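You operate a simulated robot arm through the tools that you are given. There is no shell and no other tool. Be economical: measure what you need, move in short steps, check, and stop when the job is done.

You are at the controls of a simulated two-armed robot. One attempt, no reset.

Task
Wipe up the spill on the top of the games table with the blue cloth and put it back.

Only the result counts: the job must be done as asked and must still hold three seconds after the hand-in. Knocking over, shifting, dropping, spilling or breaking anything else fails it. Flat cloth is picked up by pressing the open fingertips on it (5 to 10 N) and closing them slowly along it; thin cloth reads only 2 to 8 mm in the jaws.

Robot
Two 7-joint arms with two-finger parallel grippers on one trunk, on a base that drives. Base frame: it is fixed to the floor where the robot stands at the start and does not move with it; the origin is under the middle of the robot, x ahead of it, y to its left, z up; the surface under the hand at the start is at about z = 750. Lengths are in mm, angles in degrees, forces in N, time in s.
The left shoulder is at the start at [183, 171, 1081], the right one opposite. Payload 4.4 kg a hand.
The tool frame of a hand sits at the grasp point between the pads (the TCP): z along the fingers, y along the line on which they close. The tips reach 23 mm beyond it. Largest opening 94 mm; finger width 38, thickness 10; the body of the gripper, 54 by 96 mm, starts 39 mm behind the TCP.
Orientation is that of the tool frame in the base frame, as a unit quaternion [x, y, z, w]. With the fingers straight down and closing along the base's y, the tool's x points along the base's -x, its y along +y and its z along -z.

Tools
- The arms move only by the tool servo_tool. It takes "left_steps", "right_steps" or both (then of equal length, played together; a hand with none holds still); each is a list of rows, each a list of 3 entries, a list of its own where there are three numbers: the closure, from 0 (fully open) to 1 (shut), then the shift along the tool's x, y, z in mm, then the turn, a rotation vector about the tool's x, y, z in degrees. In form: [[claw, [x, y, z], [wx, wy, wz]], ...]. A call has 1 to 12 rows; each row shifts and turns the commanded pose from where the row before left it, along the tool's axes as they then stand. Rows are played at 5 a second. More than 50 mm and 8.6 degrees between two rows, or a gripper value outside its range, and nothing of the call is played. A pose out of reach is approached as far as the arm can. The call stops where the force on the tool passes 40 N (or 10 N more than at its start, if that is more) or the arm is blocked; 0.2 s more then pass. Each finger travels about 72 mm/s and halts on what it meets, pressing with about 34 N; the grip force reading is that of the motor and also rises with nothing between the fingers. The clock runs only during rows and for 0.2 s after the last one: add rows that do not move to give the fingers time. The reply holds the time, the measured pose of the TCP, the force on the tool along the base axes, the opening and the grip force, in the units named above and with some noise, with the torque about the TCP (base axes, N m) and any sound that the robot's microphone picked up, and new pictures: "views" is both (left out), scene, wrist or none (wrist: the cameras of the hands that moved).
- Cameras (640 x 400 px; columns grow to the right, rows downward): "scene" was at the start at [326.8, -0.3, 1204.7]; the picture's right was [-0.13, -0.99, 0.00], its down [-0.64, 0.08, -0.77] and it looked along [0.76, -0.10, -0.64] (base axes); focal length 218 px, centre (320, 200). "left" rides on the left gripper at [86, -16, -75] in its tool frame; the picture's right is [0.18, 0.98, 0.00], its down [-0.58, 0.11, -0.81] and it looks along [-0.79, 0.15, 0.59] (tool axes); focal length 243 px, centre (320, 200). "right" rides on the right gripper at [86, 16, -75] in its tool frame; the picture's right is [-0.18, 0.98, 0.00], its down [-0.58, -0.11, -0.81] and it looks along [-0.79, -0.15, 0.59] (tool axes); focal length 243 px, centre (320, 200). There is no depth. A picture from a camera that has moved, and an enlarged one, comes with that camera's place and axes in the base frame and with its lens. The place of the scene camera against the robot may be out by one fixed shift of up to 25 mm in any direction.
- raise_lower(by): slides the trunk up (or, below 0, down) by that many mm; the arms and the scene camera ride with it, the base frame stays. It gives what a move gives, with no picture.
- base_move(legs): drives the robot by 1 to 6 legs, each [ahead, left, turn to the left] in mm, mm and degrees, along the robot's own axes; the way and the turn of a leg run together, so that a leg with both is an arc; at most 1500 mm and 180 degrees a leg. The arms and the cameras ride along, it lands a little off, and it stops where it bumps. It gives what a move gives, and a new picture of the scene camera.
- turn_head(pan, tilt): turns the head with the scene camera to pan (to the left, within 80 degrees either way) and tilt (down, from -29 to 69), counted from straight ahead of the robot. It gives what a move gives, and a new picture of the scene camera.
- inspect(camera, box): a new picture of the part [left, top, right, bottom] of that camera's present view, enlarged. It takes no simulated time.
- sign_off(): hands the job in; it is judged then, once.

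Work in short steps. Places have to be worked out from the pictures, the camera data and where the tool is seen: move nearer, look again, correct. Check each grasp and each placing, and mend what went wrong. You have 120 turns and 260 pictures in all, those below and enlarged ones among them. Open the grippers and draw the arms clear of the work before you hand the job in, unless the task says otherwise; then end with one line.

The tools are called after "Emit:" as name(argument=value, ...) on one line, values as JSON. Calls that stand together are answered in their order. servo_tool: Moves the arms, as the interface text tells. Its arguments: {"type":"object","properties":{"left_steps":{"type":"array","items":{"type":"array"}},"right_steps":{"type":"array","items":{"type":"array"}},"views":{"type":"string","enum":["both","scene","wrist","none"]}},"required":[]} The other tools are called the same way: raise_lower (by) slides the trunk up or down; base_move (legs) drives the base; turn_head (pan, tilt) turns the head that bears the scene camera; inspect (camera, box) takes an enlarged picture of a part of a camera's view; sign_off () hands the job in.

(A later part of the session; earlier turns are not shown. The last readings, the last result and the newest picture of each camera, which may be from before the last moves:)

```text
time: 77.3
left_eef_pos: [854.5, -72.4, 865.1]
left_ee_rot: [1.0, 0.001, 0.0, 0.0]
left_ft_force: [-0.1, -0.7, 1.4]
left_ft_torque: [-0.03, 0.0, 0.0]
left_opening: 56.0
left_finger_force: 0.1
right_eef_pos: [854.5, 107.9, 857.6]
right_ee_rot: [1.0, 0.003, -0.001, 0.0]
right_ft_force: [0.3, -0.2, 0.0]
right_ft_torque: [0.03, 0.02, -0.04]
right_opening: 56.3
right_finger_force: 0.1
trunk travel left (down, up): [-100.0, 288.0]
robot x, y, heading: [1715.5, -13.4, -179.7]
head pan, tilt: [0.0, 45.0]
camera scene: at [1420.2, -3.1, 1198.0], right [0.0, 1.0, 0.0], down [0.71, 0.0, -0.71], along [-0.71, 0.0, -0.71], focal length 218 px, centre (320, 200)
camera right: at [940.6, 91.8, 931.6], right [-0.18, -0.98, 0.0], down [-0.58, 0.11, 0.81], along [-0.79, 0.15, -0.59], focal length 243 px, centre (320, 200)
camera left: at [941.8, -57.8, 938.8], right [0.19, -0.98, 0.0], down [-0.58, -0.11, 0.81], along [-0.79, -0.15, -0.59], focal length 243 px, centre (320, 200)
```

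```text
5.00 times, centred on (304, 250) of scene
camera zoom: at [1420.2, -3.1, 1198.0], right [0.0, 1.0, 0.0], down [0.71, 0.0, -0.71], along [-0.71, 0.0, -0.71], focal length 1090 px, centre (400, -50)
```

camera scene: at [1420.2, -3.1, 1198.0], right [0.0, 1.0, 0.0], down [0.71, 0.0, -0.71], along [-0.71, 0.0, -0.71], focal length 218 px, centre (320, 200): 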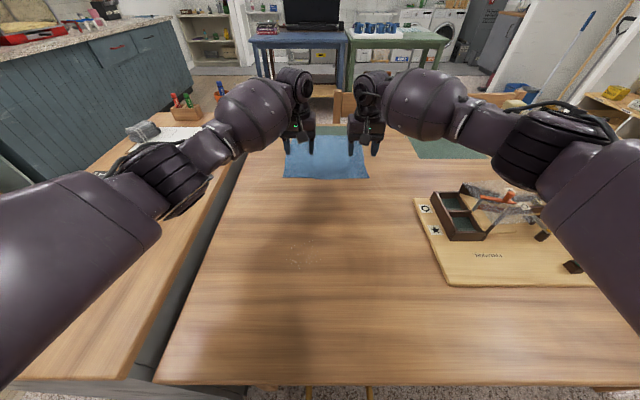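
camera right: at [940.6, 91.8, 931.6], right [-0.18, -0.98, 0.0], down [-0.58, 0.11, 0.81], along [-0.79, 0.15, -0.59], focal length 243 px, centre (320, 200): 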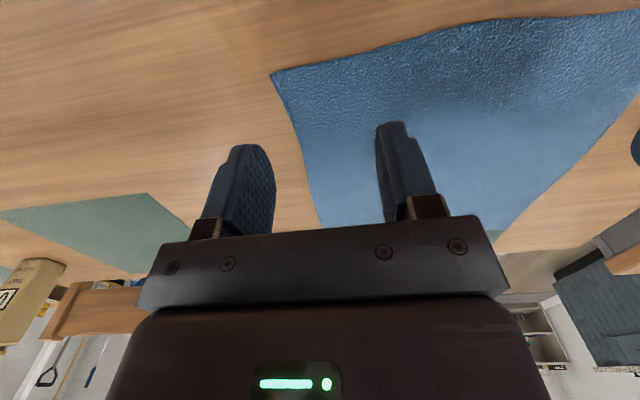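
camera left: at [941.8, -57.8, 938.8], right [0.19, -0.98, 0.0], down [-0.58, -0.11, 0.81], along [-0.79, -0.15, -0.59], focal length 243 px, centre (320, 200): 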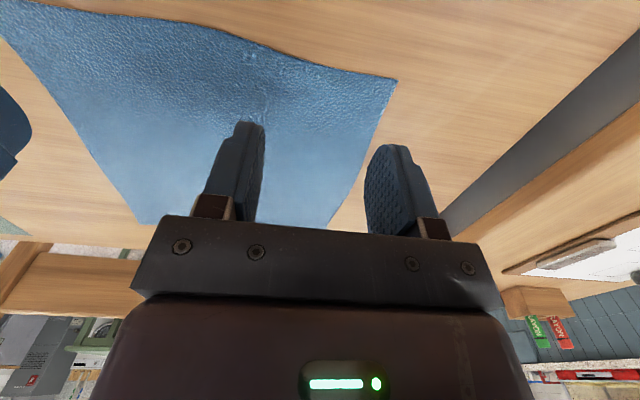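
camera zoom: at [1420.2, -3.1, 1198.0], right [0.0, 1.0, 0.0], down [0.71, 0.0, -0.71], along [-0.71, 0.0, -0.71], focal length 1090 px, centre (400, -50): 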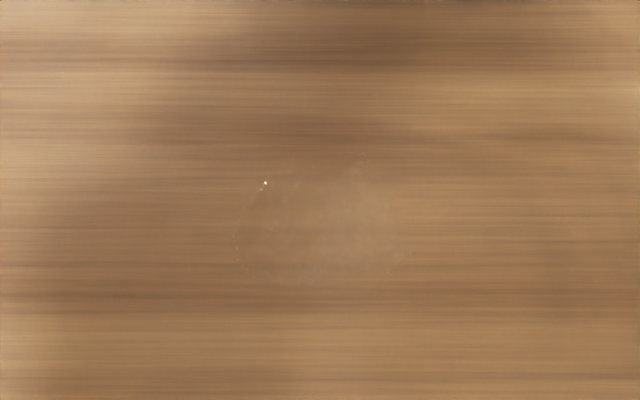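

The spill is a faint wet disc about 75 mm across at [1150, −39]. The wrist views put the cloth edge at x≈860; I shift inward to x≈842 and lower to just above the table.

Emit:
servo_tool(left_steps=[[0.4, [-6, -4, 20], [0, 0, 0]], [0.4, [-6, -4, 20], [0, 0, 0]], [0.4, [0, 0, 20], [0, 0, 0]], [0.4, [0, 0, 15], [0, 0, 0]], [0.4, [0, 0, 10], [0, 0, 0]], [0.4, [0, 0, 0], [0, 0, 0]]], right_steps=[[0.4, [-6, 8, 20], [0, 0, 0]], [0.4, [-6, 8, 20], [0, 0, 0]], [0.4, [0, 0, 20], [0, 0, 0]], [0.4, [0, 0, 10], [0, 0, 0]], [0.4, [0, 0, 8], [0, 0, 0]], [0.4, [0, 0, 0], [0, 0, 0]]], views="wrist")

```text
time: 78.8
left_eef_pos: [840.7, -65.5, 778.8]
left_ee_rot: [1.0, 0.002, 0.0, 0.0]
left_ft_force: [-0.2, 0.6, 0.1]
left_ft_torque: [0.03, 0.02, 0.01]
left_opening: 56.4
left_finger_force: 0.0
right_eef_pos: [844.3, 94.6, 781.3]
right_ee_rot: [1.0, 0.002, -0.001, 0.0]
right_ft_force: [0.4, 0.0, -0.7]
right_ft_torque: [-0.06, -0.02, 0.05]
right_opening: 56.4
right_finger_force: 0.0
trunk travel left (down, up): [-100.0, 288.0]
robot x, y, heading: [1720.9, -10.2, -179.7]
head pan, tilt: [0.0, 45.0]
camera right: at [931.1, 77.1, 856.3], right [-0.18, -0.98, 0.0], down [-0.58, 0.11, 0.81], along [-0.79, 0.15, -0.59], focal length 243 px, centre (320, 200)
camera left: at [927.4, -50.8, 852.5], right [0.19, -0.98, 0.0], down [-0.58, -0.11, 0.81], along [-0.79, -0.15, -0.59], focal length 243 px, centre (320, 200)
```

right: 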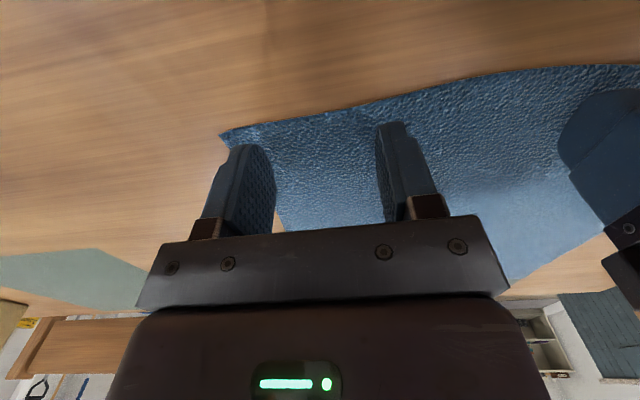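
left: 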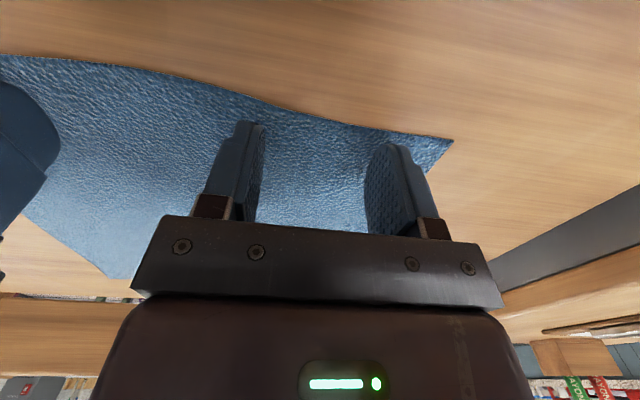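

Fingers stand over cloth on both hands; I shift the right one slightly inwards and lower to contact.

Emit:
servo_tool(left_steps=[[0.4, [0, 0, 2], [0, 0, 0]], [0.4, [0, 0, 1.5], [0, 0, 0]], [0.4, [0, 0, 1], [0, 0, 0]], [0.4, [0, 0, 0], [0, 0, 0]]], right_steps=[[0.4, [0, 8, 2], [0, 0, 0]], [0.4, [0, 0, 2], [0, 0, 0]], [0.4, [0, 0, 2], [0, 0, 0]], [0.4, [0, 0, 0], [0, 0, 0]]], views="none")

```text
time: 79.8
left_eef_pos: [840.6, -68.6, 775.2]
left_ee_rot: [1.0, 0.001, -0.001, -0.001]
left_ft_force: [-2.4, -0.3, 9.1]
left_ft_torque: [0.04, -0.05, 0.03]
left_opening: 56.3
left_finger_force: 0.0
right_eef_pos: [844.8, 83.8, 776.9]
right_ee_rot: [1.0, 0.0, -0.001, 0.0]
right_ft_force: [0.5, -0.2, 0.0]
right_ft_torque: [0.04, -0.04, -0.03]
right_opening: 56.4
right_finger_force: 0.0
trunk travel left (down, up): [-100.0, 288.0]
robot x, y, heading: [1716.1, -14.2, -179.9]
head pan, tilt: [0.0, 45.0]
```

Left presses 9 N; right still free. I close the left slowly along the cloth while lowering the right a bit more.

Emit:
servo_tool(left_steps=[[0.46, [0, 0, 0], [0, 0, 0]], [0.52, [0, 0, 0], [0, 0, 0]], [0.58, [0, 0, 0], [0, 0, 0]], [0.64, [0, 0, 0], [0, 0, 0]], [0.7, [0, 0, 0], [0, 0, 0]], [0.76, [0, 0, 0], [0, 0, 0]], [0.82, [0, 0, 0], [0, 0, 0]], [0.88, [0, 0, 0], [0, 0, 0]], [0.94, [0, 0, 0], [0, 0, 0]], [1, [0, 0, 0], [0, 0, 0]], [1, [0, 0, 0], [0, 0, 0]], [1, [0, 0, 0], [0, 0, 0]]], right_steps=[[0.4, [0, 0, 1], [0, 0, 0]], [0.4, [0, 0, 1], [0, 0, 0]], [0.4, [0, 0, 0], [0, 0, 0]], [0.4, [0, 0, 0], [0, 0, 0]], [0.4, [0, 0, 0], [0, 0, 0]], [0.4, [0, 0, 0], [0, 0, 0]], [0.4, [0, 0, 0], [0, 0, 0]], [0.4, [0, 0, 0], [0, 0, 0]], [0.4, [0, 0, 0], [0, 0, 0]], [0.4, [0, 0, 0], [0, 0, 0]], [0.4, [0, 0, 0], [0, 0, 0]], [0.4, [0, 0, 0], [0, 0, 0]]], views="wrist")

```text
time: 82.3
left_eef_pos: [842.2, -67.2, 774.8]
left_ee_rot: [1.0, 0.002, -0.002, 0.0]
left_ft_force: [-1.1, 1.8, 18.4]
left_ft_torque: [0.05, -0.11, 0.02]
left_opening: 7.4
left_finger_force: 34.1
right_eef_pos: [844.9, 83.8, 774.8]
right_ee_rot: [1.0, 0.001, -0.002, 0.0]
right_ft_force: [-0.6, -0.3, -0.6]
right_ft_torque: [-0.02, -0.01, 0.02]
right_opening: 56.5
right_finger_force: 0.2
trunk travel left (down, up): [-100.0, 288.0]
robot x, y, heading: [1717.1, -15.5, -180.0]
head pan, tilt: [0.0, 45.0]
camera right: at [932.4, 68.2, 849.0], right [-0.18, -0.98, 0.0], down [-0.58, 0.11, 0.81], along [-0.79, 0.15, -0.59], focal length 243 px, centre (320, 200)
camera left: at [929.7, -51.5, 848.8], right [0.19, -0.98, 0.0], down [-0.58, -0.11, 0.81], along [-0.79, -0.15, -0.59], focal length 243 px, centre (320, 200)
```

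right: 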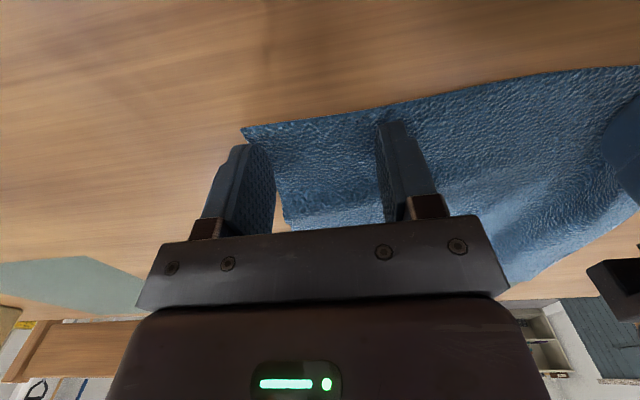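
left: 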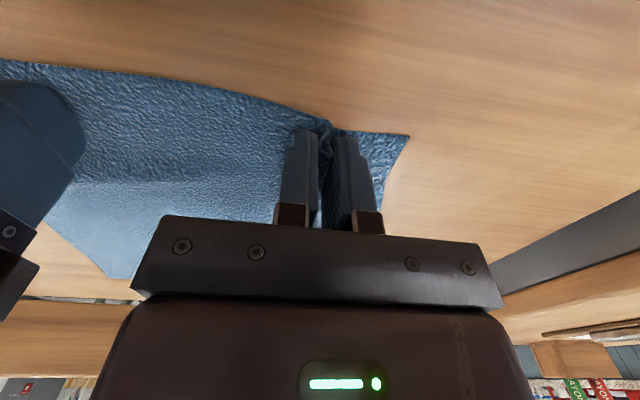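

Left has a good fold (7.4 mm). Right: shift 12 mm inward and lower to contact.

Emit:
servo_tool(right_steps=[[0.4, [0, 12, -1], [0, 0, 0]], [0.4, [0, 0, 1.5], [0, 0, 0]], [0.4, [0, 0, 1], [0, 0, 0]], [0.4, [0, 0, 1], [0, 0, 0]], [0.4, [0, 0, 0], [0, 0, 0]]], views="none")

```text
time: 83.5
left_eef_pos: [842.3, -68.5, 774.0]
left_ee_rot: [1.0, 0.002, 0.0, 0.001]
left_ft_force: [-1.3, 0.3, 6.6]
left_ft_torque: [0.02, 0.02, 0.0]
left_opening: 6.9
left_finger_force: 34.4
right_eef_pos: [844.6, 73.0, 774.9]
right_ee_rot: [1.0, 0.001, -0.002, 0.001]
right_ft_force: [0.2, 1.9, 20.9]
right_ft_torque: [0.16, -0.14, 0.03]
right_opening: 56.3
right_finger_force: 0.1
trunk travel left (down, up): [-100.0, 288.0]
robot x, y, heading: [1717.7, -10.4, -179.9]
head pan, tilt: [0.0, 45.0]
```

Right presses 21 N; I ease off 1 mm and close slowly.

Emit:
servo_tool(right_steps=[[0.4, [0, 0, -1], [0, 0, 0]], [0.46, [0, 0, 0], [0, 0, 0]], [0.52, [0, 0, 0], [0, 0, 0]], [0.58, [0, 0, 0], [0, 0, 0]], [0.64, [0, 0, 0], [0, 0, 0]], [0.7, [0, 0, 0], [0, 0, 0]], [0.76, [0, 0, 0], [0, 0, 0]], [0.82, [0, 0, 0], [0, 0, 0]], [0.88, [0, 0, 0], [0, 0, 0]], [0.94, [0, 0, 0], [0, 0, 0]], [1, [0, 0, 0], [0, 0, 0]], [1, [0, 0, 0], [0, 0, 0]]], left_steps=[[1, [0, 0, 0], [0, 0, 0]], [1, [0, 0, 0], [0, 0, 0]], [1, [0, 0, 0], [0, 0, 0]], [1, [0, 0, 0], [0, 0, 0]], [1, [0, 0, 0], [0, 0, 0]], [1, [0, 0, 0], [0, 0, 0]], [1, [0, 0, 0], [0, 0, 0]], [1, [0, 0, 0], [0, 0, 0]], [1, [0, 0, 0], [0, 0, 0]], [1, [0, 0, 0], [0, 0, 0]], [1, [0, 0, 0], [0, 0, 0]], [1, [0, 0, 0], [0, 0, 0]]], views="both")

```text
time: 86.2
left_eef_pos: [842.4, -67.9, 774.9]
left_ee_rot: [1.0, 0.001, -0.001, -0.001]
left_ft_force: [0.4, 10.6, 1.9]
left_ft_torque: [0.27, -0.01, 0.08]
left_opening: 7.3
left_finger_force: 34.1
right_eef_pos: [844.8, 72.5, 774.7]
right_ee_rot: [1.0, 0.002, -0.003, 0.001]
right_ft_force: [-0.2, -10.1, 24.2]
right_ft_torque: [-0.22, -0.16, -0.11]
right_opening: 2.7
right_finger_force: 34.4
trunk travel left (down, up): [-100.0, 288.0]
robot x, y, heading: [1716.1, -9.8, -179.7]
head pan, tilt: [0.0, 45.0]
camera scene: at [1421.9, -3.2, 1198.3], right [0.0, 1.0, 0.0], down [0.71, 0.0, -0.71], along [-0.71, 0.0, -0.71], focal length 218 px, centre (320, 200)
camera right: at [932.0, 56.4, 848.3], right [-0.18, -0.98, 0.0], down [-0.58, 0.11, 0.81], along [-0.8, 0.14, -0.59], focal length 243 px, centre (320, 200)
camera left: at [930.5, -51.3, 849.1], right [0.19, -0.98, 0.0], down [-0.58, -0.11, 0.81], along [-0.79, -0.15, -0.59], focal length 243 px, centre (320, 200)
```

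scene: 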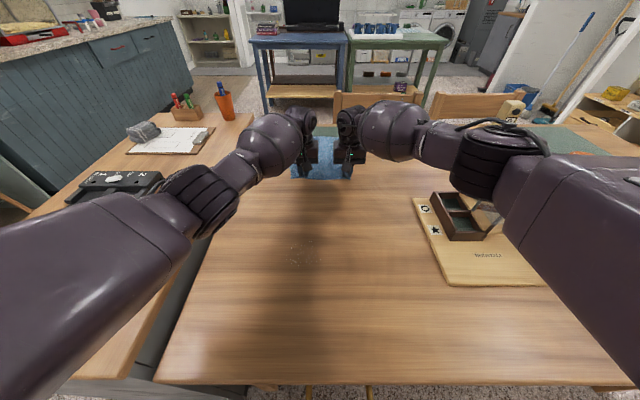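
right: 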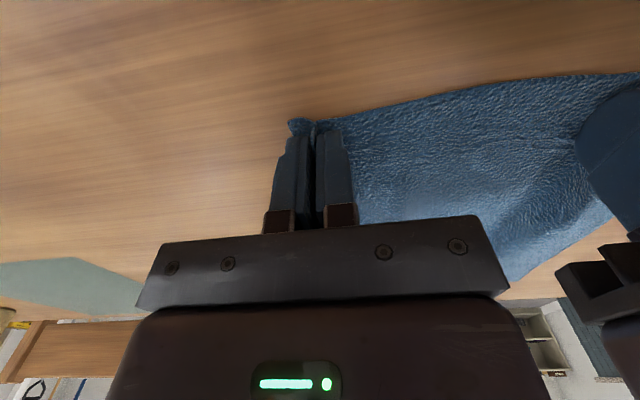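
left: 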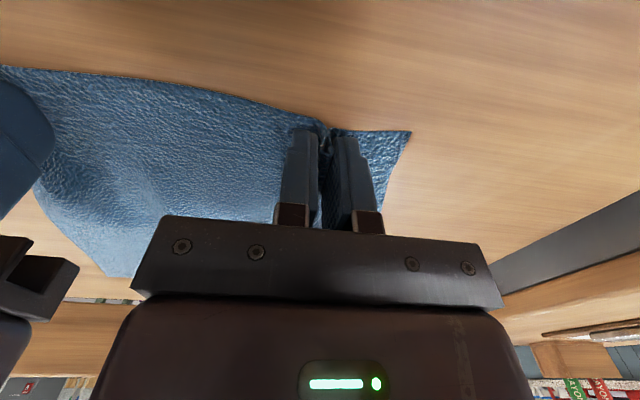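

Both hands hold the edge. I slacken the tension slightly, lift 4 mm, and drag the cloth toward the robot to draw it over the spill.

Emit:
servo_tool(left_steps=[[1, [0, 0, -4], [0, 0, 0]], [1, [25, 0, 0], [0, 0, 0]], [1, [25, 0, 0], [0, 0, 0]], [1, [25, 0, 0], [0, 0, 0]], [1, [25, 0, 0], [0, 0, 0]], [1, [25, 0, 0], [0, 0, 0]], [1, [25, 0, 0], [0, 0, 0]], [1, [25, 0, 0], [0, 0, 0]], [1, [25, 0, 0], [0, 0, 0]], [1, [0, 0, 0], [0, 0, 0]]], right_steps=[[1, [0, 3, -4], [0, 0, 0]], [1, [25, 0, 0], [0, 0, 0]], [1, [25, 0, 0], [0, 0, 0]], [1, [25, 0, 0], [0, 0, 0]], [1, [25, 0, 0], [0, 0, 0]], [1, [25, 0, 0], [0, 0, 0]], [1, [25, 0, 0], [0, 0, 0]], [1, [25, 0, 0], [0, 0, 0]], [1, [25, 0, 0], [0, 0, 0]], [1, [0, 0, 0], [0, 0, 0]]], views="both")

```text
time: 88.5
left_eef_pos: [1054.5, 2.0, 803.1]
left_ee_rot: [0.999, -0.036, -0.014, -0.012]
left_ft_force: [0.2, 0.3, -0.4]
left_ft_torque: [-0.02, -0.01, -0.02]
left_opening: 6.7
left_finger_force: 33.8
right_eef_pos: [1058.8, 111.2, 788.8]
right_ee_rot: [1.0, -0.021, -0.011, 0.006]
right_ft_force: [-0.2, -0.1, 0.7]
right_ft_torque: [0.07, -0.02, 0.0]
right_opening: 2.2
right_finger_force: 33.5
trunk travel left (down, up): [-100.0, 288.0]
robot x, y, heading: [1719.1, -7.1, 177.7]
head pan, tilt: [0.0, 45.0]
stopped in row 10 (left hand): the arm was blocked; the commanded pose is now the measured one
camera scene: at [1438.5, 28.3, 1203.4], right [0.04, 1.0, -0.01], down [0.7, -0.04, -0.72], along [-0.72, 0.02, -0.7], focal length 218 px, centre (320, 200)
camera right: at [1146.4, 92.7, 861.3], right [-0.22, -0.97, 0.02], down [-0.56, 0.14, 0.82], along [-0.8, 0.17, -0.58], focal length 243 px, centre (320, 200)
camera left: at [1144.3, 9.4, 875.4], right [0.11, -0.99, -0.03], down [-0.56, -0.09, 0.82], along [-0.82, -0.08, -0.57], focal length 243 px, centre (320, 200)
```

scene: 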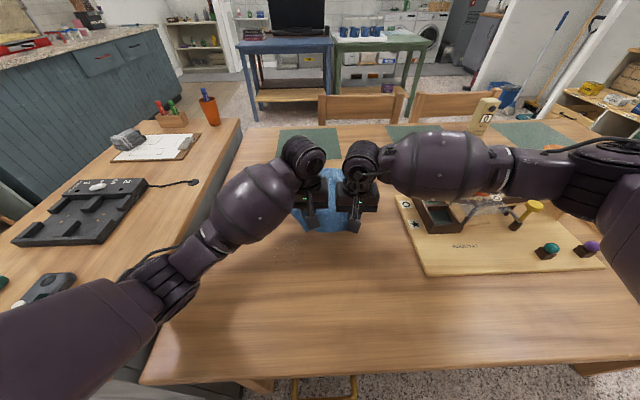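
right: 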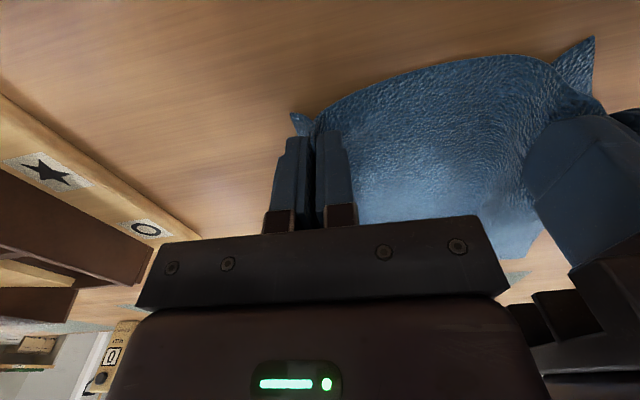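
left: 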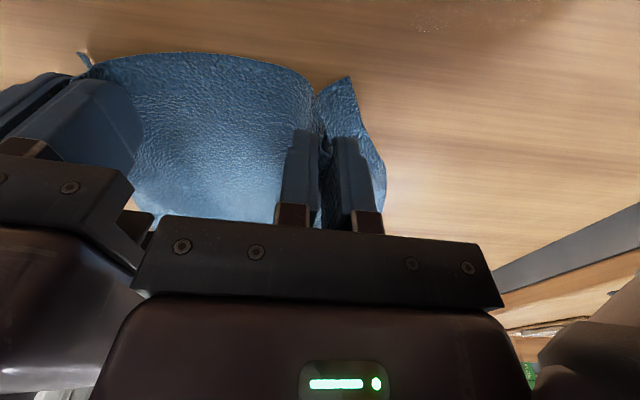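

The left arm was blocked and the robot was turned by 2.3°. I look for what its elbow touches before moving anything.

Emit:
turn_head(pan=55, tilt=50)

Emit:
turn_head(pan=20, tilt=65)

```text
time: 89.8
left_eef_pos: [1054.5, 1.1, 802.8]
left_ee_rot: [0.999, -0.036, -0.015, -0.011]
left_ft_force: [-0.7, 0.9, 0.0]
left_ft_torque: [0.03, 0.01, -0.03]
left_opening: 7.2
left_finger_force: 33.7
right_eef_pos: [1057.2, 110.8, 785.7]
right_ee_rot: [1.0, -0.02, -0.008, 0.007]
right_ft_force: [0.5, 0.4, 0.2]
right_ft_torque: [0.02, 0.05, 0.0]
right_opening: 2.5
right_finger_force: 34.3
trunk travel left (down, up): [-100.0, 288.0]
robot x, y, heading: [1718.5, -6.0, 177.9]
head pan, tilt: [55.0, 50.0]
camera scene: at [1471.5, -35.0, 1196.5], right [-0.8, 0.61, 0.0], down [0.45, 0.6, -0.66], along [-0.4, -0.52, -0.75], focal length 218 px, centre (320, 200)
```

scene: 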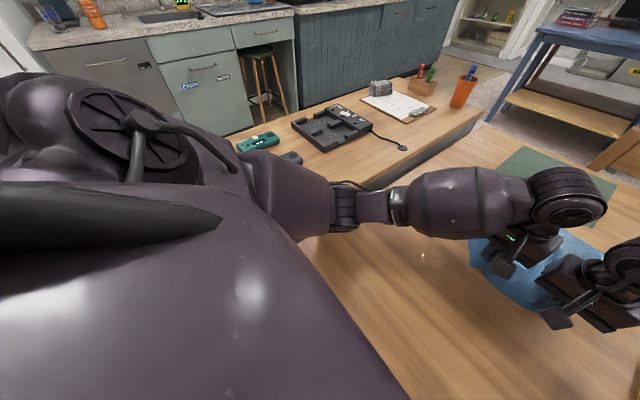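

```text
time: 90.8
left_eef_pos: [1051.8, 2.3, 801.5]
left_ee_rot: [0.999, -0.036, -0.014, -0.01]
left_ft_force: [-0.3, 0.5, -0.2]
left_ft_torque: [0.01, 0.0, 0.0]
left_opening: 6.9
left_finger_force: 33.7
right_eef_pos: [1058.5, 111.8, 786.2]
right_ee_rot: [1.0, -0.02, -0.01, 0.008]
right_ft_force: [0.6, -0.6, -0.2]
right_ft_torque: [0.01, -0.03, -0.01]
right_opening: 2.3
right_finger_force: 33.7
trunk travel left (down, up): [-100.0, 288.0]
robot x, y, heading: [1718.7, -10.1, 177.9]
head pan, tilt: [20.0, 65.0]
camera scene: at [1459.8, 7.3, 1177.8], right [-0.31, 0.95, -0.01], down [0.86, 0.27, -0.44], along [-0.41, -0.14, -0.9], focal length 218 px, centre (320, 200)
```

scene: 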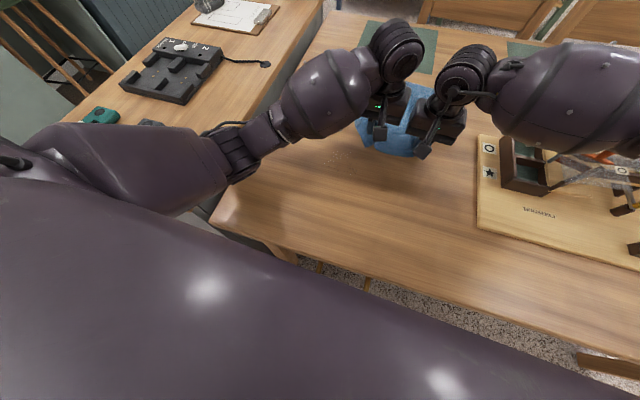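

The left elbow has come down on the island/table top. I raise the trunk by 120 so the elbow lifts straight off; the cloth edge just rises with the hands.

Emit:
raise_lower(by=120)

Emit:
turn_head(pan=55, tilt=50)

Emit:
inspect(camera="scene", box=[200, 80, 440, 230])

```text
time: 92.3
left_eef_pos: [1042.9, -19.1, 901.1]
left_ee_rot: [0.999, -0.03, -0.001, -0.014]
left_ft_force: [-0.7, 0.0, -0.3]
left_ft_torque: [-0.01, -0.02, -0.03]
left_opening: 7.1
left_finger_force: 33.9
right_eef_pos: [1048.6, 98.1, 891.4]
right_ee_rot: [1.0, -0.018, 0.001, -0.001]
right_ft_force: [-0.3, 0.1, -0.6]
right_ft_torque: [-0.02, 0.0, 0.02]
right_opening: 2.4
right_finger_force: 34.1
trunk travel left (down, up): [-220.0, 168.0]
robot x, y, heading: [1720.0, -11.6, 178.1]
head pan, tilt: [20.0, 65.0]
```

```text
time: 93.3
left_eef_pos: [1043.9, -18.2, 903.2]
left_ee_rot: [0.999, -0.03, -0.002, -0.015]
left_ft_force: [-0.9, -1.4, -0.4]
left_ft_torque: [0.0, -0.03, -0.02]
left_opening: 6.8
left_finger_force: 34.3
right_eef_pos: [1048.7, 100.1, 895.4]
right_ee_rot: [1.0, -0.019, 0.0, 0.001]
right_ft_force: [-0.1, -0.4, -0.6]
right_ft_torque: [0.02, 0.0, 0.02]
right_opening: 2.7
right_finger_force: 33.8
trunk travel left (down, up): [-220.0, 168.0]
robot x, y, heading: [1719.5, -8.5, 178.1]
head pan, tilt: [55.0, 50.0]
camera scene: at [1572.6, -57.0, 1330.5], right [-0.8, 0.6, 0.0], down [0.46, 0.61, -0.64], along [-0.39, -0.51, -0.77], focal length 218 px, centre (320, 200)
```

scene: 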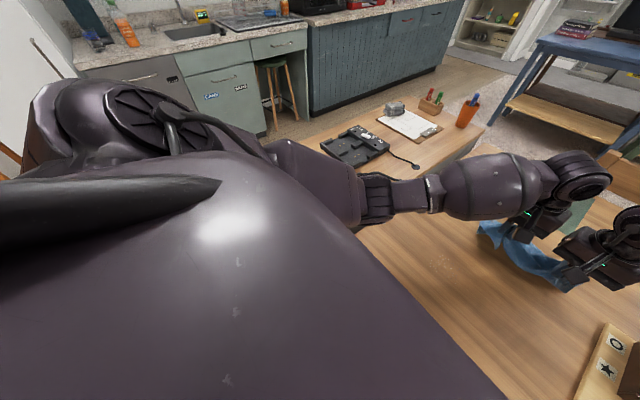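

```text
2.67 times, centred on (320, 155) of scene
camera zoom: at [1572.6, -57.0, 1330.5], right [-0.8, 0.6, 0.0], down [0.46, 0.61, -0.64], along [-0.39, -0.51, -0.77], focal length 581 px, centre (320, 320)
```

zoom: 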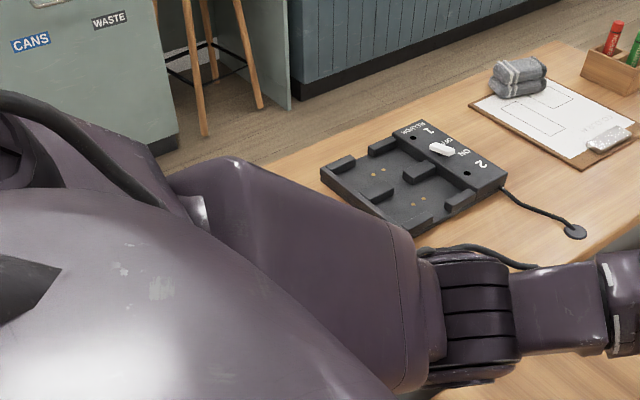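

The elbow is off the surface now. I look ahead to see the hands and cloth.

Emit:
turn_head(pan=0, tilt=50)

Emit:
turn_head(pan=30, tilt=60)

```text
time: 94.5
left_eef_pos: [1044.0, -19.3, 904.6]
left_ee_rot: [0.999, -0.03, -0.002, -0.015]
left_ft_force: [-1.0, 0.1, 0.3]
left_ft_torque: [0.01, -0.01, -0.06]
left_opening: 7.0
left_finger_force: 34.0
right_eef_pos: [1049.0, 99.2, 896.0]
right_ee_rot: [1.0, -0.018, 0.0, 0.0]
right_ft_force: [1.2, -0.3, 0.3]
right_ft_torque: [0.03, -0.01, 0.0]
right_opening: 2.2
right_finger_force: 34.1
trunk travel left (down, up): [-220.0, 168.0]
robot x, y, heading: [1722.5, -12.3, 178.2]
head pan, tilt: [0.0, 50.0]
camera scene: at [1542.1, 7.1, 1330.5], right [0.04, 1.0, 0.0], down [0.77, -0.03, -0.64], along [-0.64, 0.02, -0.77], focal length 218 px, centre (320, 200)
```

scene: 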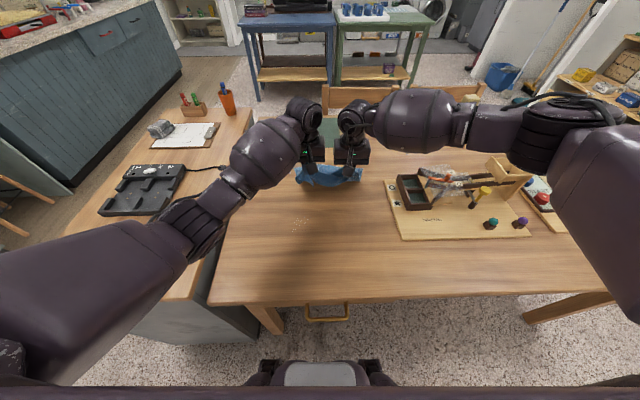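

```text
time: 95.5
left_eef_pos: [1044.8, -18.8, 905.0]
left_ee_rot: [0.999, -0.03, -0.002, -0.014]
left_ft_force: [0.8, 0.1, 0.2]
left_ft_torque: [0.01, -0.03, 0.0]
left_opening: 7.1
left_finger_force: 34.2
right_eef_pos: [1047.5, 100.2, 895.8]
right_ee_rot: [1.0, -0.018, 0.0, 0.0]
right_ft_force: [0.6, 0.8, -0.2]
right_ft_torque: [0.0, -0.02, 0.01]
right_opening: 2.4
right_finger_force: 34.5
trunk travel left (down, up): [-220.0, 168.0]
robot x, y, heading: [1721.0, -14.0, 177.9]
head pan, tilt: [30.0, 60.0]
camera scene: at [1560.1, -26.7, 1317.9], right [-0.47, 0.88, 0.0], down [0.77, 0.41, -0.5], along [-0.44, -0.23, -0.87], focal length 218 px, centre (320, 200)
```

scene: 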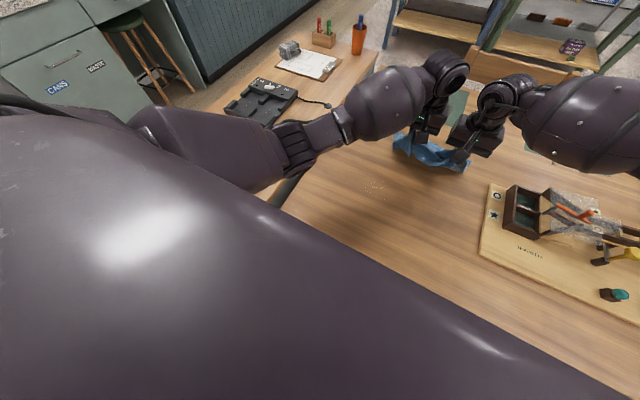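

Now the torso is further back and higher, giving the elbows room. I straighten the base (turn 2° left, 20 left) to recentre the hands, then lower the cloth again.

Emit:
base_move(legs=[[0, 20, 2]])

Emit:
servo_tool(left_steps=[[1, [5, 0, 20], [0, 0, 0]], [1, [5, 0, 20], [0, 0, 0]], [1, [5, 0, 20], [0, 0, 0]], [1, [5, 0, 10], [0, 0, 0]]], right_steps=[[1, [5, 0, 20], [0, 0, 0]], [1, [5, 0, 20], [0, 0, 0]], [1, [5, 0, 20], [0, 0, 0]], [1, [5, 0, 5], [0, 0, 0]]], views="both")

```text
time: 96.4
left_eef_pos: [1044.1, -64.4, 904.4]
left_ee_rot: [1.0, -0.011, -0.003, -0.015]
left_ft_force: [0.7, -0.2, -1.4]
left_ft_torque: [0.04, -0.01, -0.05]
left_opening: 6.6
left_finger_force: 33.9
right_eef_pos: [1045.1, 54.2, 894.9]
right_ee_rot: [1.0, 0.0, -0.001, 0.0]
right_ft_force: [0.1, -0.4, 0.6]
right_ft_torque: [0.04, -0.01, 0.01]
right_opening: 2.4
right_finger_force: 33.9
trunk travel left (down, up): [-220.0, 168.0]
robot x, y, heading: [1717.7, -29.5, -179.9]
head pan, tilt: [30.0, 60.0]
camera scene: at [1560.8, -54.8, 1317.9], right [-0.5, 0.87, 0.0], down [0.75, 0.43, -0.5], along [-0.43, -0.25, -0.87], focal length 218 px, centre (320, 200)
```

scene: 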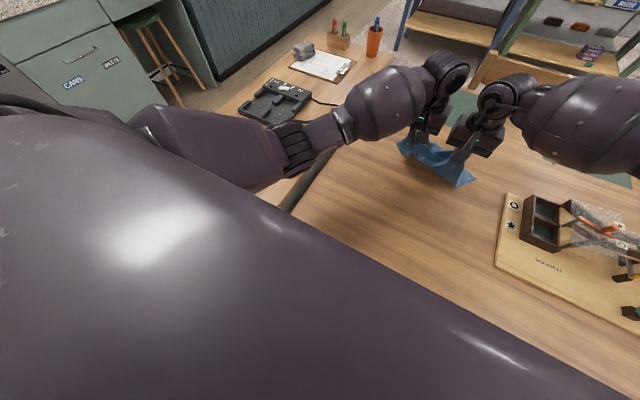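

```text
time: 97.4
left_eef_pos: [1065.4, -59.8, 831.3]
left_ee_rot: [1.0, -0.012, -0.002, -0.014]
left_ft_force: [0.5, -0.6, -0.5]
left_ft_torque: [-0.01, 0.01, -0.01]
left_opening: 6.9
left_finger_force: 33.9
right_eef_pos: [1065.5, 52.1, 828.7]
right_ee_rot: [1.0, -0.001, 0.0, 0.0]
right_ft_force: [-0.6, 0.3, -0.9]
right_ft_torque: [0.05, -0.01, 0.02]
right_opening: 2.3
right_finger_force: 34.3
trunk travel left (down, up): [-220.0, 168.0]
robot x, y, heading: [1716.8, -30.0, -180.2]
head pan, tilt: [30.0, 60.0]
camera scene: at [1561.1, -53.8, 1318.0], right [-0.5, 0.87, 0.0], down [0.75, 0.43, -0.5], along [-0.43, -0.25, -0.87], focal length 218 px, centre (320, 200)
camera right: at [1151.6, 36.8, 902.6], right [-0.18, -0.98, 0.0], down [-0.58, 0.11, 0.81], along [-0.79, 0.15, -0.59], focal length 243 px, centre (320, 200)
camera left: at [1153.5, -48.7, 906.8], right [0.16, -0.99, -0.03], down [-0.58, -0.12, 0.81], along [-0.8, -0.11, -0.59], focal length 243 px, centre (320, 200)
```

scene: 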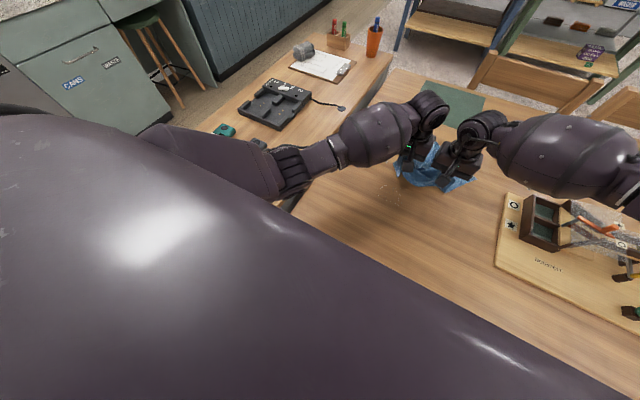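
right: 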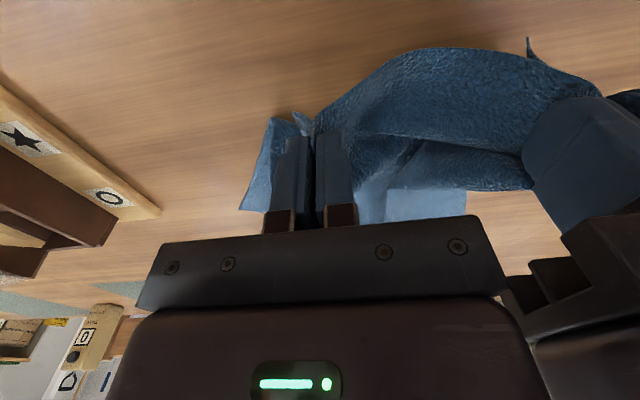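
left: 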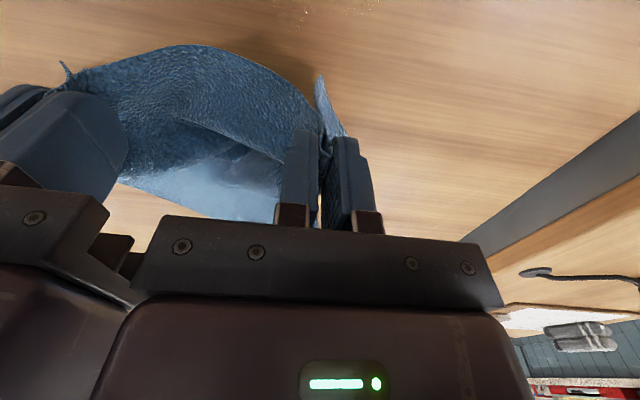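

The elbows still sink as the hands go down near the body, so I want the robot further back with arms longer. I move the hands 80 forward and 20 up, then back the base 200 (this also drags the cloth toward the spill).

Emit:
servo_tool(left_steps=[[1, [-20, 0, -5], [0, 0, 0]], [1, [-20, 0, -5], [0, 0, 0]], [1, [-20, 0, -5], [0, 0, 0]], [1, [-20, 0, -5], [0, 0, 0]]], right_steps=[[1, [-20, 0, -5], [0, 0, 0]], [1, [-20, 0, -5], [0, 0, 0]], [1, [-20, 0, -5], [0, 0, 0]], [1, [-20, 0, -5], [0, 0, 0]]], views="none")

Emit:
base_move(legs=[[-200, 0, 0]])

Emit:
turn_head(pan=0, tilt=50)

```text
time: 98.4
left_eef_pos: [986.0, -60.3, 853.4]
left_ee_rot: [1.0, -0.012, -0.003, -0.014]
left_ft_force: [0.5, 0.3, 1.0]
left_ft_torque: [-0.03, 0.02, 0.0]
left_opening: 7.3
left_finger_force: 34.4
right_eef_pos: [983.2, 54.5, 847.7]
right_ee_rot: [1.0, -0.001, 0.0, 0.001]
right_ft_force: [-1.0, 0.1, 0.4]
right_ft_torque: [-0.01, 0.0, 0.03]
right_opening: 2.4
right_finger_force: 33.8
trunk travel left (down, up): [-220.0, 168.0]
robot x, y, heading: [1715.0, -31.9, -180.0]
head pan, tilt: [30.0, 60.0]
```

```text
time: 100.0
left_eef_pos: [1183.9, -58.7, 854.9]
left_ee_rot: [1.0, -0.012, -0.003, -0.014]
left_ft_force: [0.5, -0.9, -1.1]
left_ft_torque: [0.01, -0.01, 0.04]
left_opening: 6.9
left_finger_force: 34.0
right_eef_pos: [1182.6, 55.0, 849.1]
right_ee_rot: [1.0, -0.002, 0.0, -0.001]
right_ft_force: [0.7, 0.6, 0.1]
right_ft_torque: [0.02, 0.01, 0.01]
right_opening: 2.5
right_finger_force: 34.0
trunk travel left (down, up): [-220.0, 168.0]
robot x, y, heading: [1916.3, -31.9, 179.7]
head pan, tilt: [30.0, 60.0]
camera scene: at [1760.3, -53.6, 1318.0], right [-0.5, 0.87, 0.0], down [0.75, 0.43, -0.5], along [-0.43, -0.25, -0.87], focal length 218 px, centre (320, 200)
```

scene: 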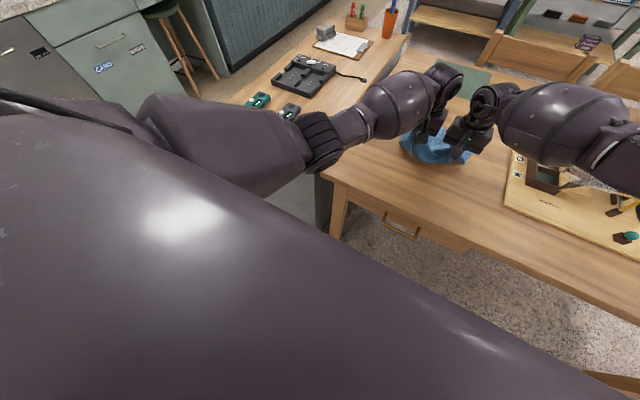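

```text
time: 100.9
left_eef_pos: [1184.2, -58.6, 855.1]
left_ee_rot: [1.0, -0.013, -0.001, -0.013]
left_ft_force: [-0.9, -0.3, 0.2]
left_ft_torque: [0.0, 0.0, 0.03]
left_opening: 7.0
left_finger_force: 34.0
right_eef_pos: [1181.8, 54.5, 847.5]
right_ee_rot: [1.0, -0.002, 0.0, -0.001]
right_ft_force: [-0.1, 0.0, -0.2]
right_ft_torque: [0.05, -0.02, 0.02]
right_opening: 2.4
right_finger_force: 34.4
trunk travel left (down, up): [-220.0, 168.0]
robot x, y, heading: [1916.5, -24.6, 179.8]
head pan, tilt: [0.0, 50.0]
camera scene: at [1740.4, -20.3, 1330.5], right [0.0, 1.0, 0.0], down [0.77, 0.0, -0.64], along [-0.64, 0.0, -0.77], focal length 218 px, centre (320, 200)
```

scene: 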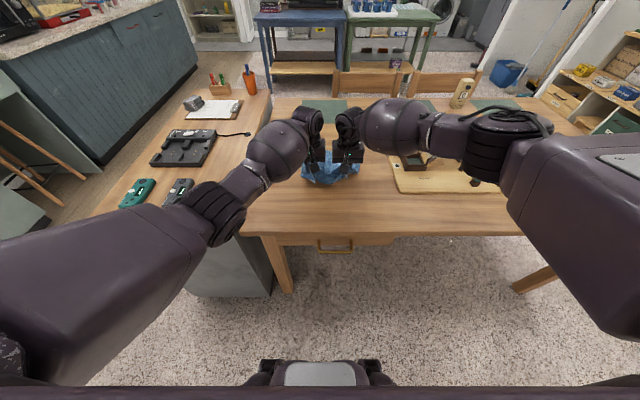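

Elbows are now clear of the surfaces. I check the remotes under the left arm for any shift.

Emit:
inspect(camera="scene", box=[90, 110, 282, 230])

```text
3.33 times, centred on (186, 170) of scene
camera zoom: at [1740.4, -20.3, 1330.5], right [0.0, 1.0, 0.0], down [0.77, 0.0, -0.64], along [-0.64, 0.0, -0.77], focal length 726 px, centre (767, 300)
```

zoom: 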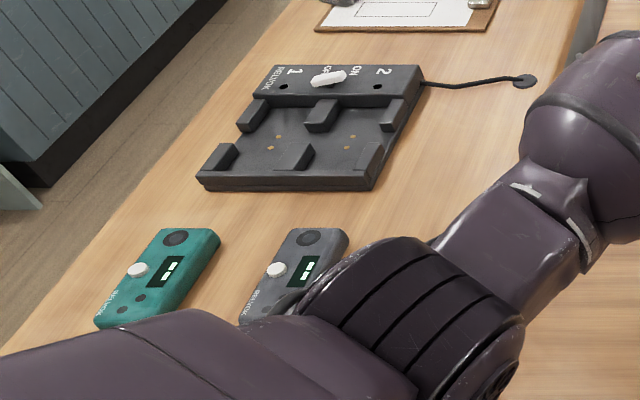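

The remotes look undisturbed. I now lower the hands toward the table while drawing 20 toward me, to lay the cloth flat over the spill.

Emit:
servo_tool(left_steps=[[1, [5, 0, 15], [0, 0, 0]], [1, [5, 0, 15], [0, 0, 0]], [1, [5, 0, 15], [0, 0, 0]], [1, [5, 0, 10], [0, 0, 0]], [1, [5, 0, 8], [0, 0, 0]]], right_steps=[[1, [5, 0, 15], [0, 0, 0]], [1, [5, 0, 15], [0, 0, 0]], [1, [5, 0, 15], [0, 0, 0]], [1, [5, 0, 10], [0, 0, 0]], [1, [5, 0, 2], [0, 0, 0]]], views="both")

```text
time: 102.1
left_eef_pos: [1209.2, -56.2, 792.2]
left_ee_rot: [1.0, -0.013, -0.002, -0.014]
left_ft_force: [0.6, -0.1, -0.1]
left_ft_torque: [0.01, -0.03, 0.03]
left_opening: 7.0
left_finger_force: 34.1
right_eef_pos: [1208.2, 53.7, 790.0]
right_ee_rot: [1.0, -0.002, 0.0, 0.0]
right_ft_force: [-0.2, -0.3, 0.2]
right_ft_torque: [0.01, -0.05, -0.04]
right_opening: 2.4
right_finger_force: 34.2
trunk travel left (down, up): [-220.0, 168.0]
robot x, y, heading: [1912.1, -32.2, 179.8]
head pan, tilt: [0.0, 50.0]
camera scene: at [1740.3, -20.2, 1330.5], right [0.0, 1.0, 0.0], down [0.77, 0.0, -0.64], along [-0.64, 0.0, -0.77], focal length 218 px, centre (320, 200)
camera right: at [1295.7, 37.5, 864.3], right [-0.19, -0.98, 0.0], down [-0.58, 0.11, 0.81], along [-0.79, 0.15, -0.59], focal length 243 px, centre (320, 200)
camera left: at [1296.7, -44.7, 866.6], right [0.16, -0.99, -0.03], down [-0.58, -0.12, 0.81], along [-0.8, -0.11, -0.59], focal length 243 px, centre (320, 200)
```

scene: 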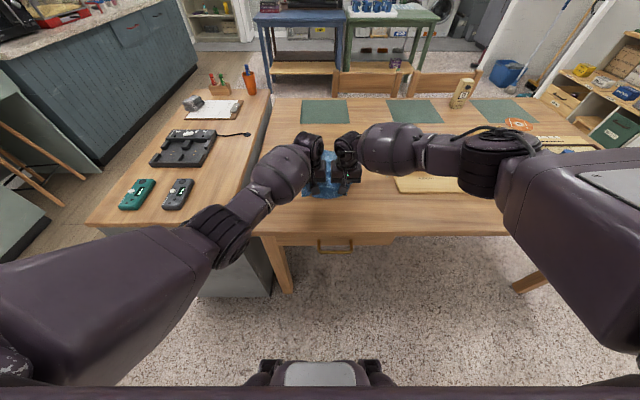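
right: 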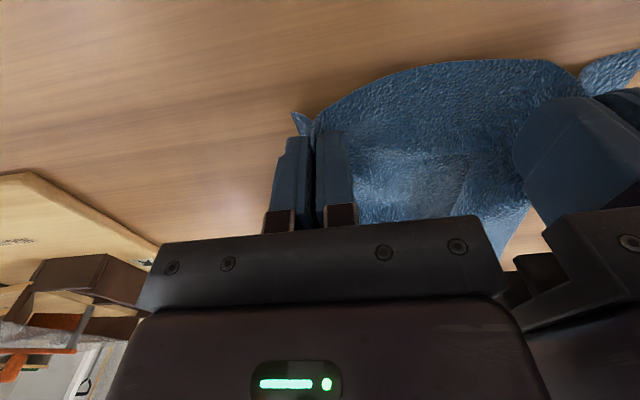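
left: 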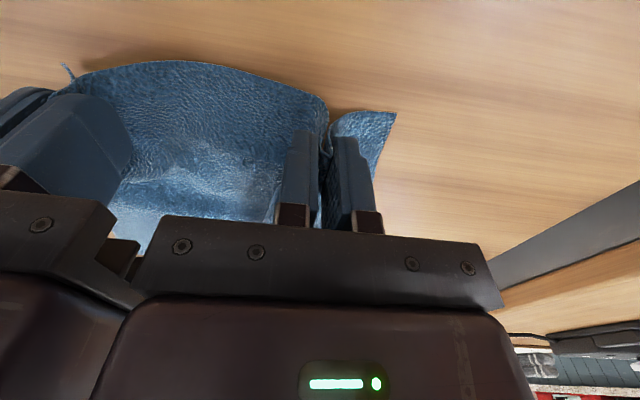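

Cloth trails flat behind the hands, over the spill. I spread the hands slightly and lower to light contact.

Emit:
servo_tool(left_steps=[[1, [0, 4, 5], [0, 0, 0]], [1, [0, 4, 5], [0, 0, 0]], [1, [0, 2, 4], [0, 0, 0]], [1, [0, 0, 2], [0, 0, 0]], [1, [0, 0, 0], [0, 0, 0]]], right_steps=[[1, [0, -4, 5], [0, 0, 0]], [1, [0, -4, 5], [0, 0, 0]], [1, [0, -2, 3], [0, 0, 0]], [1, [0, 0, 1], [0, 0, 0]], [1, [0, 0, 0], [0, 0, 0]]], views="none")

```text
time: 103.3
left_eef_pos: [1209.0, -67.8, 775.6]
left_ee_rot: [1.0, -0.014, -0.002, -0.014]
left_ft_force: [0.3, -0.4, 1.5]
left_ft_torque: [-0.06, -0.01, 0.0]
left_opening: 6.9
left_finger_force: 34.5
right_eef_pos: [1208.2, 65.1, 777.0]
right_ee_rot: [1.0, -0.002, 0.0, 0.0]
right_ft_force: [-0.8, -0.1, 0.5]
right_ft_torque: [0.02, 0.0, 0.0]
right_opening: 2.1
right_finger_force: 33.2
trunk travel left (down, up): [-220.0, 168.0]
robot x, y, heading: [1917.4, -32.3, 179.6]
head pan, tilt: [0.0, 50.0]
```

Nearly touching. I press the left 1.5 mm more and wipe: strokes over x 1100–1210 with a sideways step.

Emit:
servo_tool(left_steps=[[1, [0, 0, 1.5], [0, 0, 0]], [1, [-25, 0, 0], [0, 0, 0]], [1, [-25, 0, 0], [0, 0, 0]], [1, [-25, 0, 0], [0, 0, 0]], [1, [-25, 0, 0], [0, 0, 0]], [1, [-8, -20, 0], [0, 0, 0]], [1, [27, 0, 0], [0, 0, 0]], [1, [27, 0, 0], [0, 0, 0]], [1, [27, 0, 0], [0, 0, 0]], [1, [27, 0, 0], [0, 0, 0]]], right_steps=[[1, [0, 0, 0], [0, 0, 0]], [1, [-25, 0, 0], [0, 0, 0]], [1, [-25, 0, 0], [0, 0, 0]], [1, [-25, 0, 0], [0, 0, 0]], [1, [-25, 0, 0], [0, 0, 0]], [1, [-8, -20, 0], [0, 0, 0]], [1, [27, 0, 0], [0, 0, 0]], [1, [27, 0, 0], [0, 0, 0]], [1, [27, 0, 0], [0, 0, 0]], [1, [27, 0, 0], [0, 0, 0]]], views="wrist")

```text
time: 104.8
left_eef_pos: [1180.0, -52.3, 774.4]
left_ee_rot: [1.0, -0.013, 0.008, -0.015]
left_ft_force: [0.5, 14.8, 15.3]
left_ft_torque: [0.26, 0.06, -0.14]
left_opening: 2.5
left_finger_force: 34.4
left hand out of reach, approached as far as the arm can: row 3, 4, 5, 6
right_eef_pos: [1150.6, 92.8, 779.7]
right_ee_rot: [1.0, -0.016, -0.003, 0.003]
right_ft_force: [1.7, -12.6, -1.6]
right_ft_torque: [-0.29, -0.05, 0.07]
right_opening: 2.5
right_finger_force: 34.0
right hand out of reach, approached as far as the arm can: row 4, 5, 6
trunk travel left (down, up): [-220.0, 168.0]
robot x, y, heading: [1915.6, -32.0, 179.9]
head pan, tilt: [0.0, 50.0]
stopped in row 7 (left hand): the force on the tool passed its limit at 161 N (the readings are from after the stop); the commanded pose is now the measured one
camera right: at [1238.0, 74.1, 854.3], right [-0.21, -0.98, 0.01], down [-0.57, 0.13, 0.81], along [-0.79, 0.17, -0.59], focal length 243 px, centre (320, 200)
camera left: at [1265.7, -41.1, 851.0], right [0.16, -0.99, -0.03], down [-0.6, -0.12, 0.79], along [-0.79, -0.11, -0.61], focal length 243 px, centre (320, 200)
```

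right: 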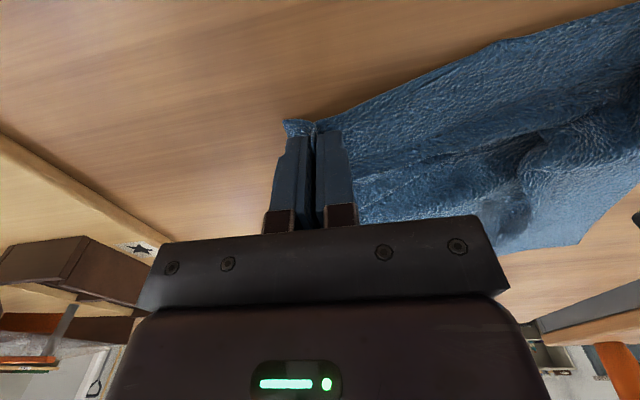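
left: 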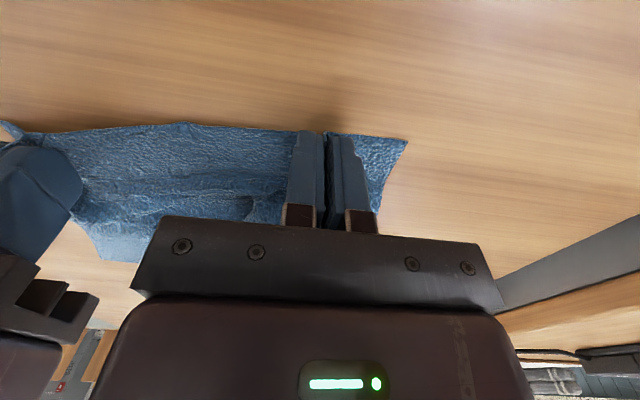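

The arms met their reach limit and the cloth went taut. I drive the base forward 110, which carries the hands and wipes as they go.

Emit:
servo_tool(left_steps=[[1, [0, 0, -2], [0, 0, 0]], [1, [0, 0, 0], [0, 0, 0]]], right_steps=[[1, [12, 8, 0], [0, 0, 0]], [1, [12, 0, 0], [0, 0, 0]]], views="none")

Emit:
base_move(legs=[[90, 0, 0]])

```text
time: 105.5
left_eef_pos: [1179.9, -56.1, 775.1]
left_ee_rot: [1.0, -0.011, 0.009, -0.012]
left_ft_force: [-0.7, 10.3, 15.0]
left_ft_torque: [0.17, 0.18, -0.12]
left_opening: 2.3
left_finger_force: 34.1
right_eef_pos: [1174.8, 88.0, 781.4]
right_ee_rot: [1.0, -0.018, -0.003, 0.001]
right_ft_force: [0.9, -5.3, -0.7]
right_ft_torque: [-0.14, 0.06, 0.07]
right_opening: 2.4
right_finger_force: 34.3
trunk travel left (down, up): [-220.0, 168.0]
robot x, y, heading: [1914.4, -31.9, 179.6]
head pan, tilt: [0.0, 50.0]
```

```text
time: 106.5
left_eef_pos: [1090.8, -55.5, 774.3]
left_ee_rot: [1.0, -0.009, 0.009, -0.012]
left_ft_force: [-4.3, 5.3, 17.0]
left_ft_torque: [-0.01, 0.22, -0.08]
left_opening: 2.4
left_finger_force: 34.2
right_eef_pos: [1085.8, 87.6, 780.7]
right_ee_rot: [1.0, -0.019, -0.003, -0.001]
right_ft_force: [0.1, -5.7, -0.8]
right_ft_torque: [-0.14, 0.01, 0.11]
right_opening: 2.4
right_finger_force: 34.2
trunk travel left (down, up): [-220.0, 168.0]
robot x, y, heading: [1826.2, -33.6, 179.8]
head pan, tilt: [0.0, 50.0]
camera scene: at [1652.5, -19.7, 1330.8], right [0.0, 1.0, 0.0], down [0.77, 0.0, -0.64], along [-0.64, 0.0, -0.77], focal length 218 px, centre (320, 200)
```

scene: 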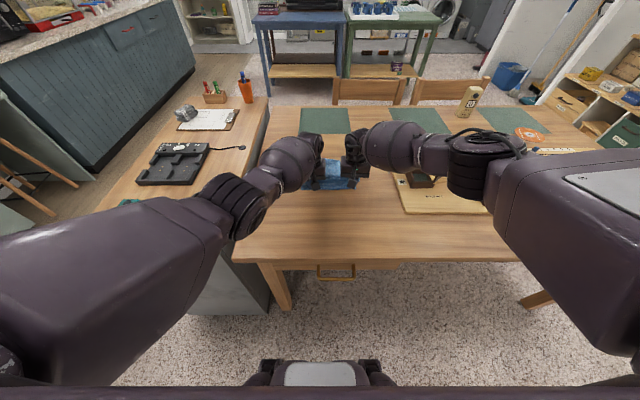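

Strokes by the base work well. I check whether the spill mark is still there.

Emit:
inspect(camera="scene", box=[250, 160, 378, 240])

```text
5.00 times, centred on (314, 200) of scene
camera zoom: at [1652.5, -19.7, 1330.8], right [0.0, 1.0, 0.0], down [0.77, 0.0, -0.64], along [-0.64, 0.0, -0.77], focal length 1090 px, centre (350, 200)
```

zoom: 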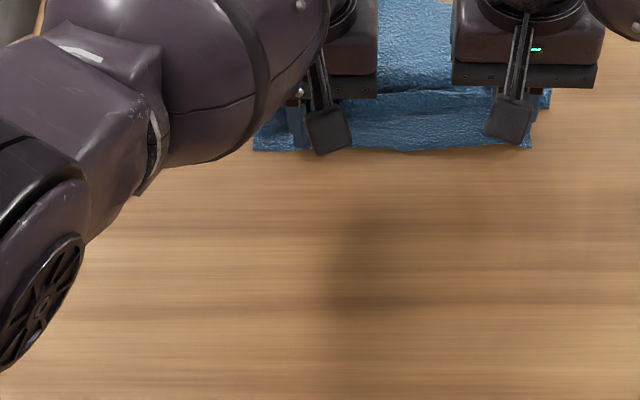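

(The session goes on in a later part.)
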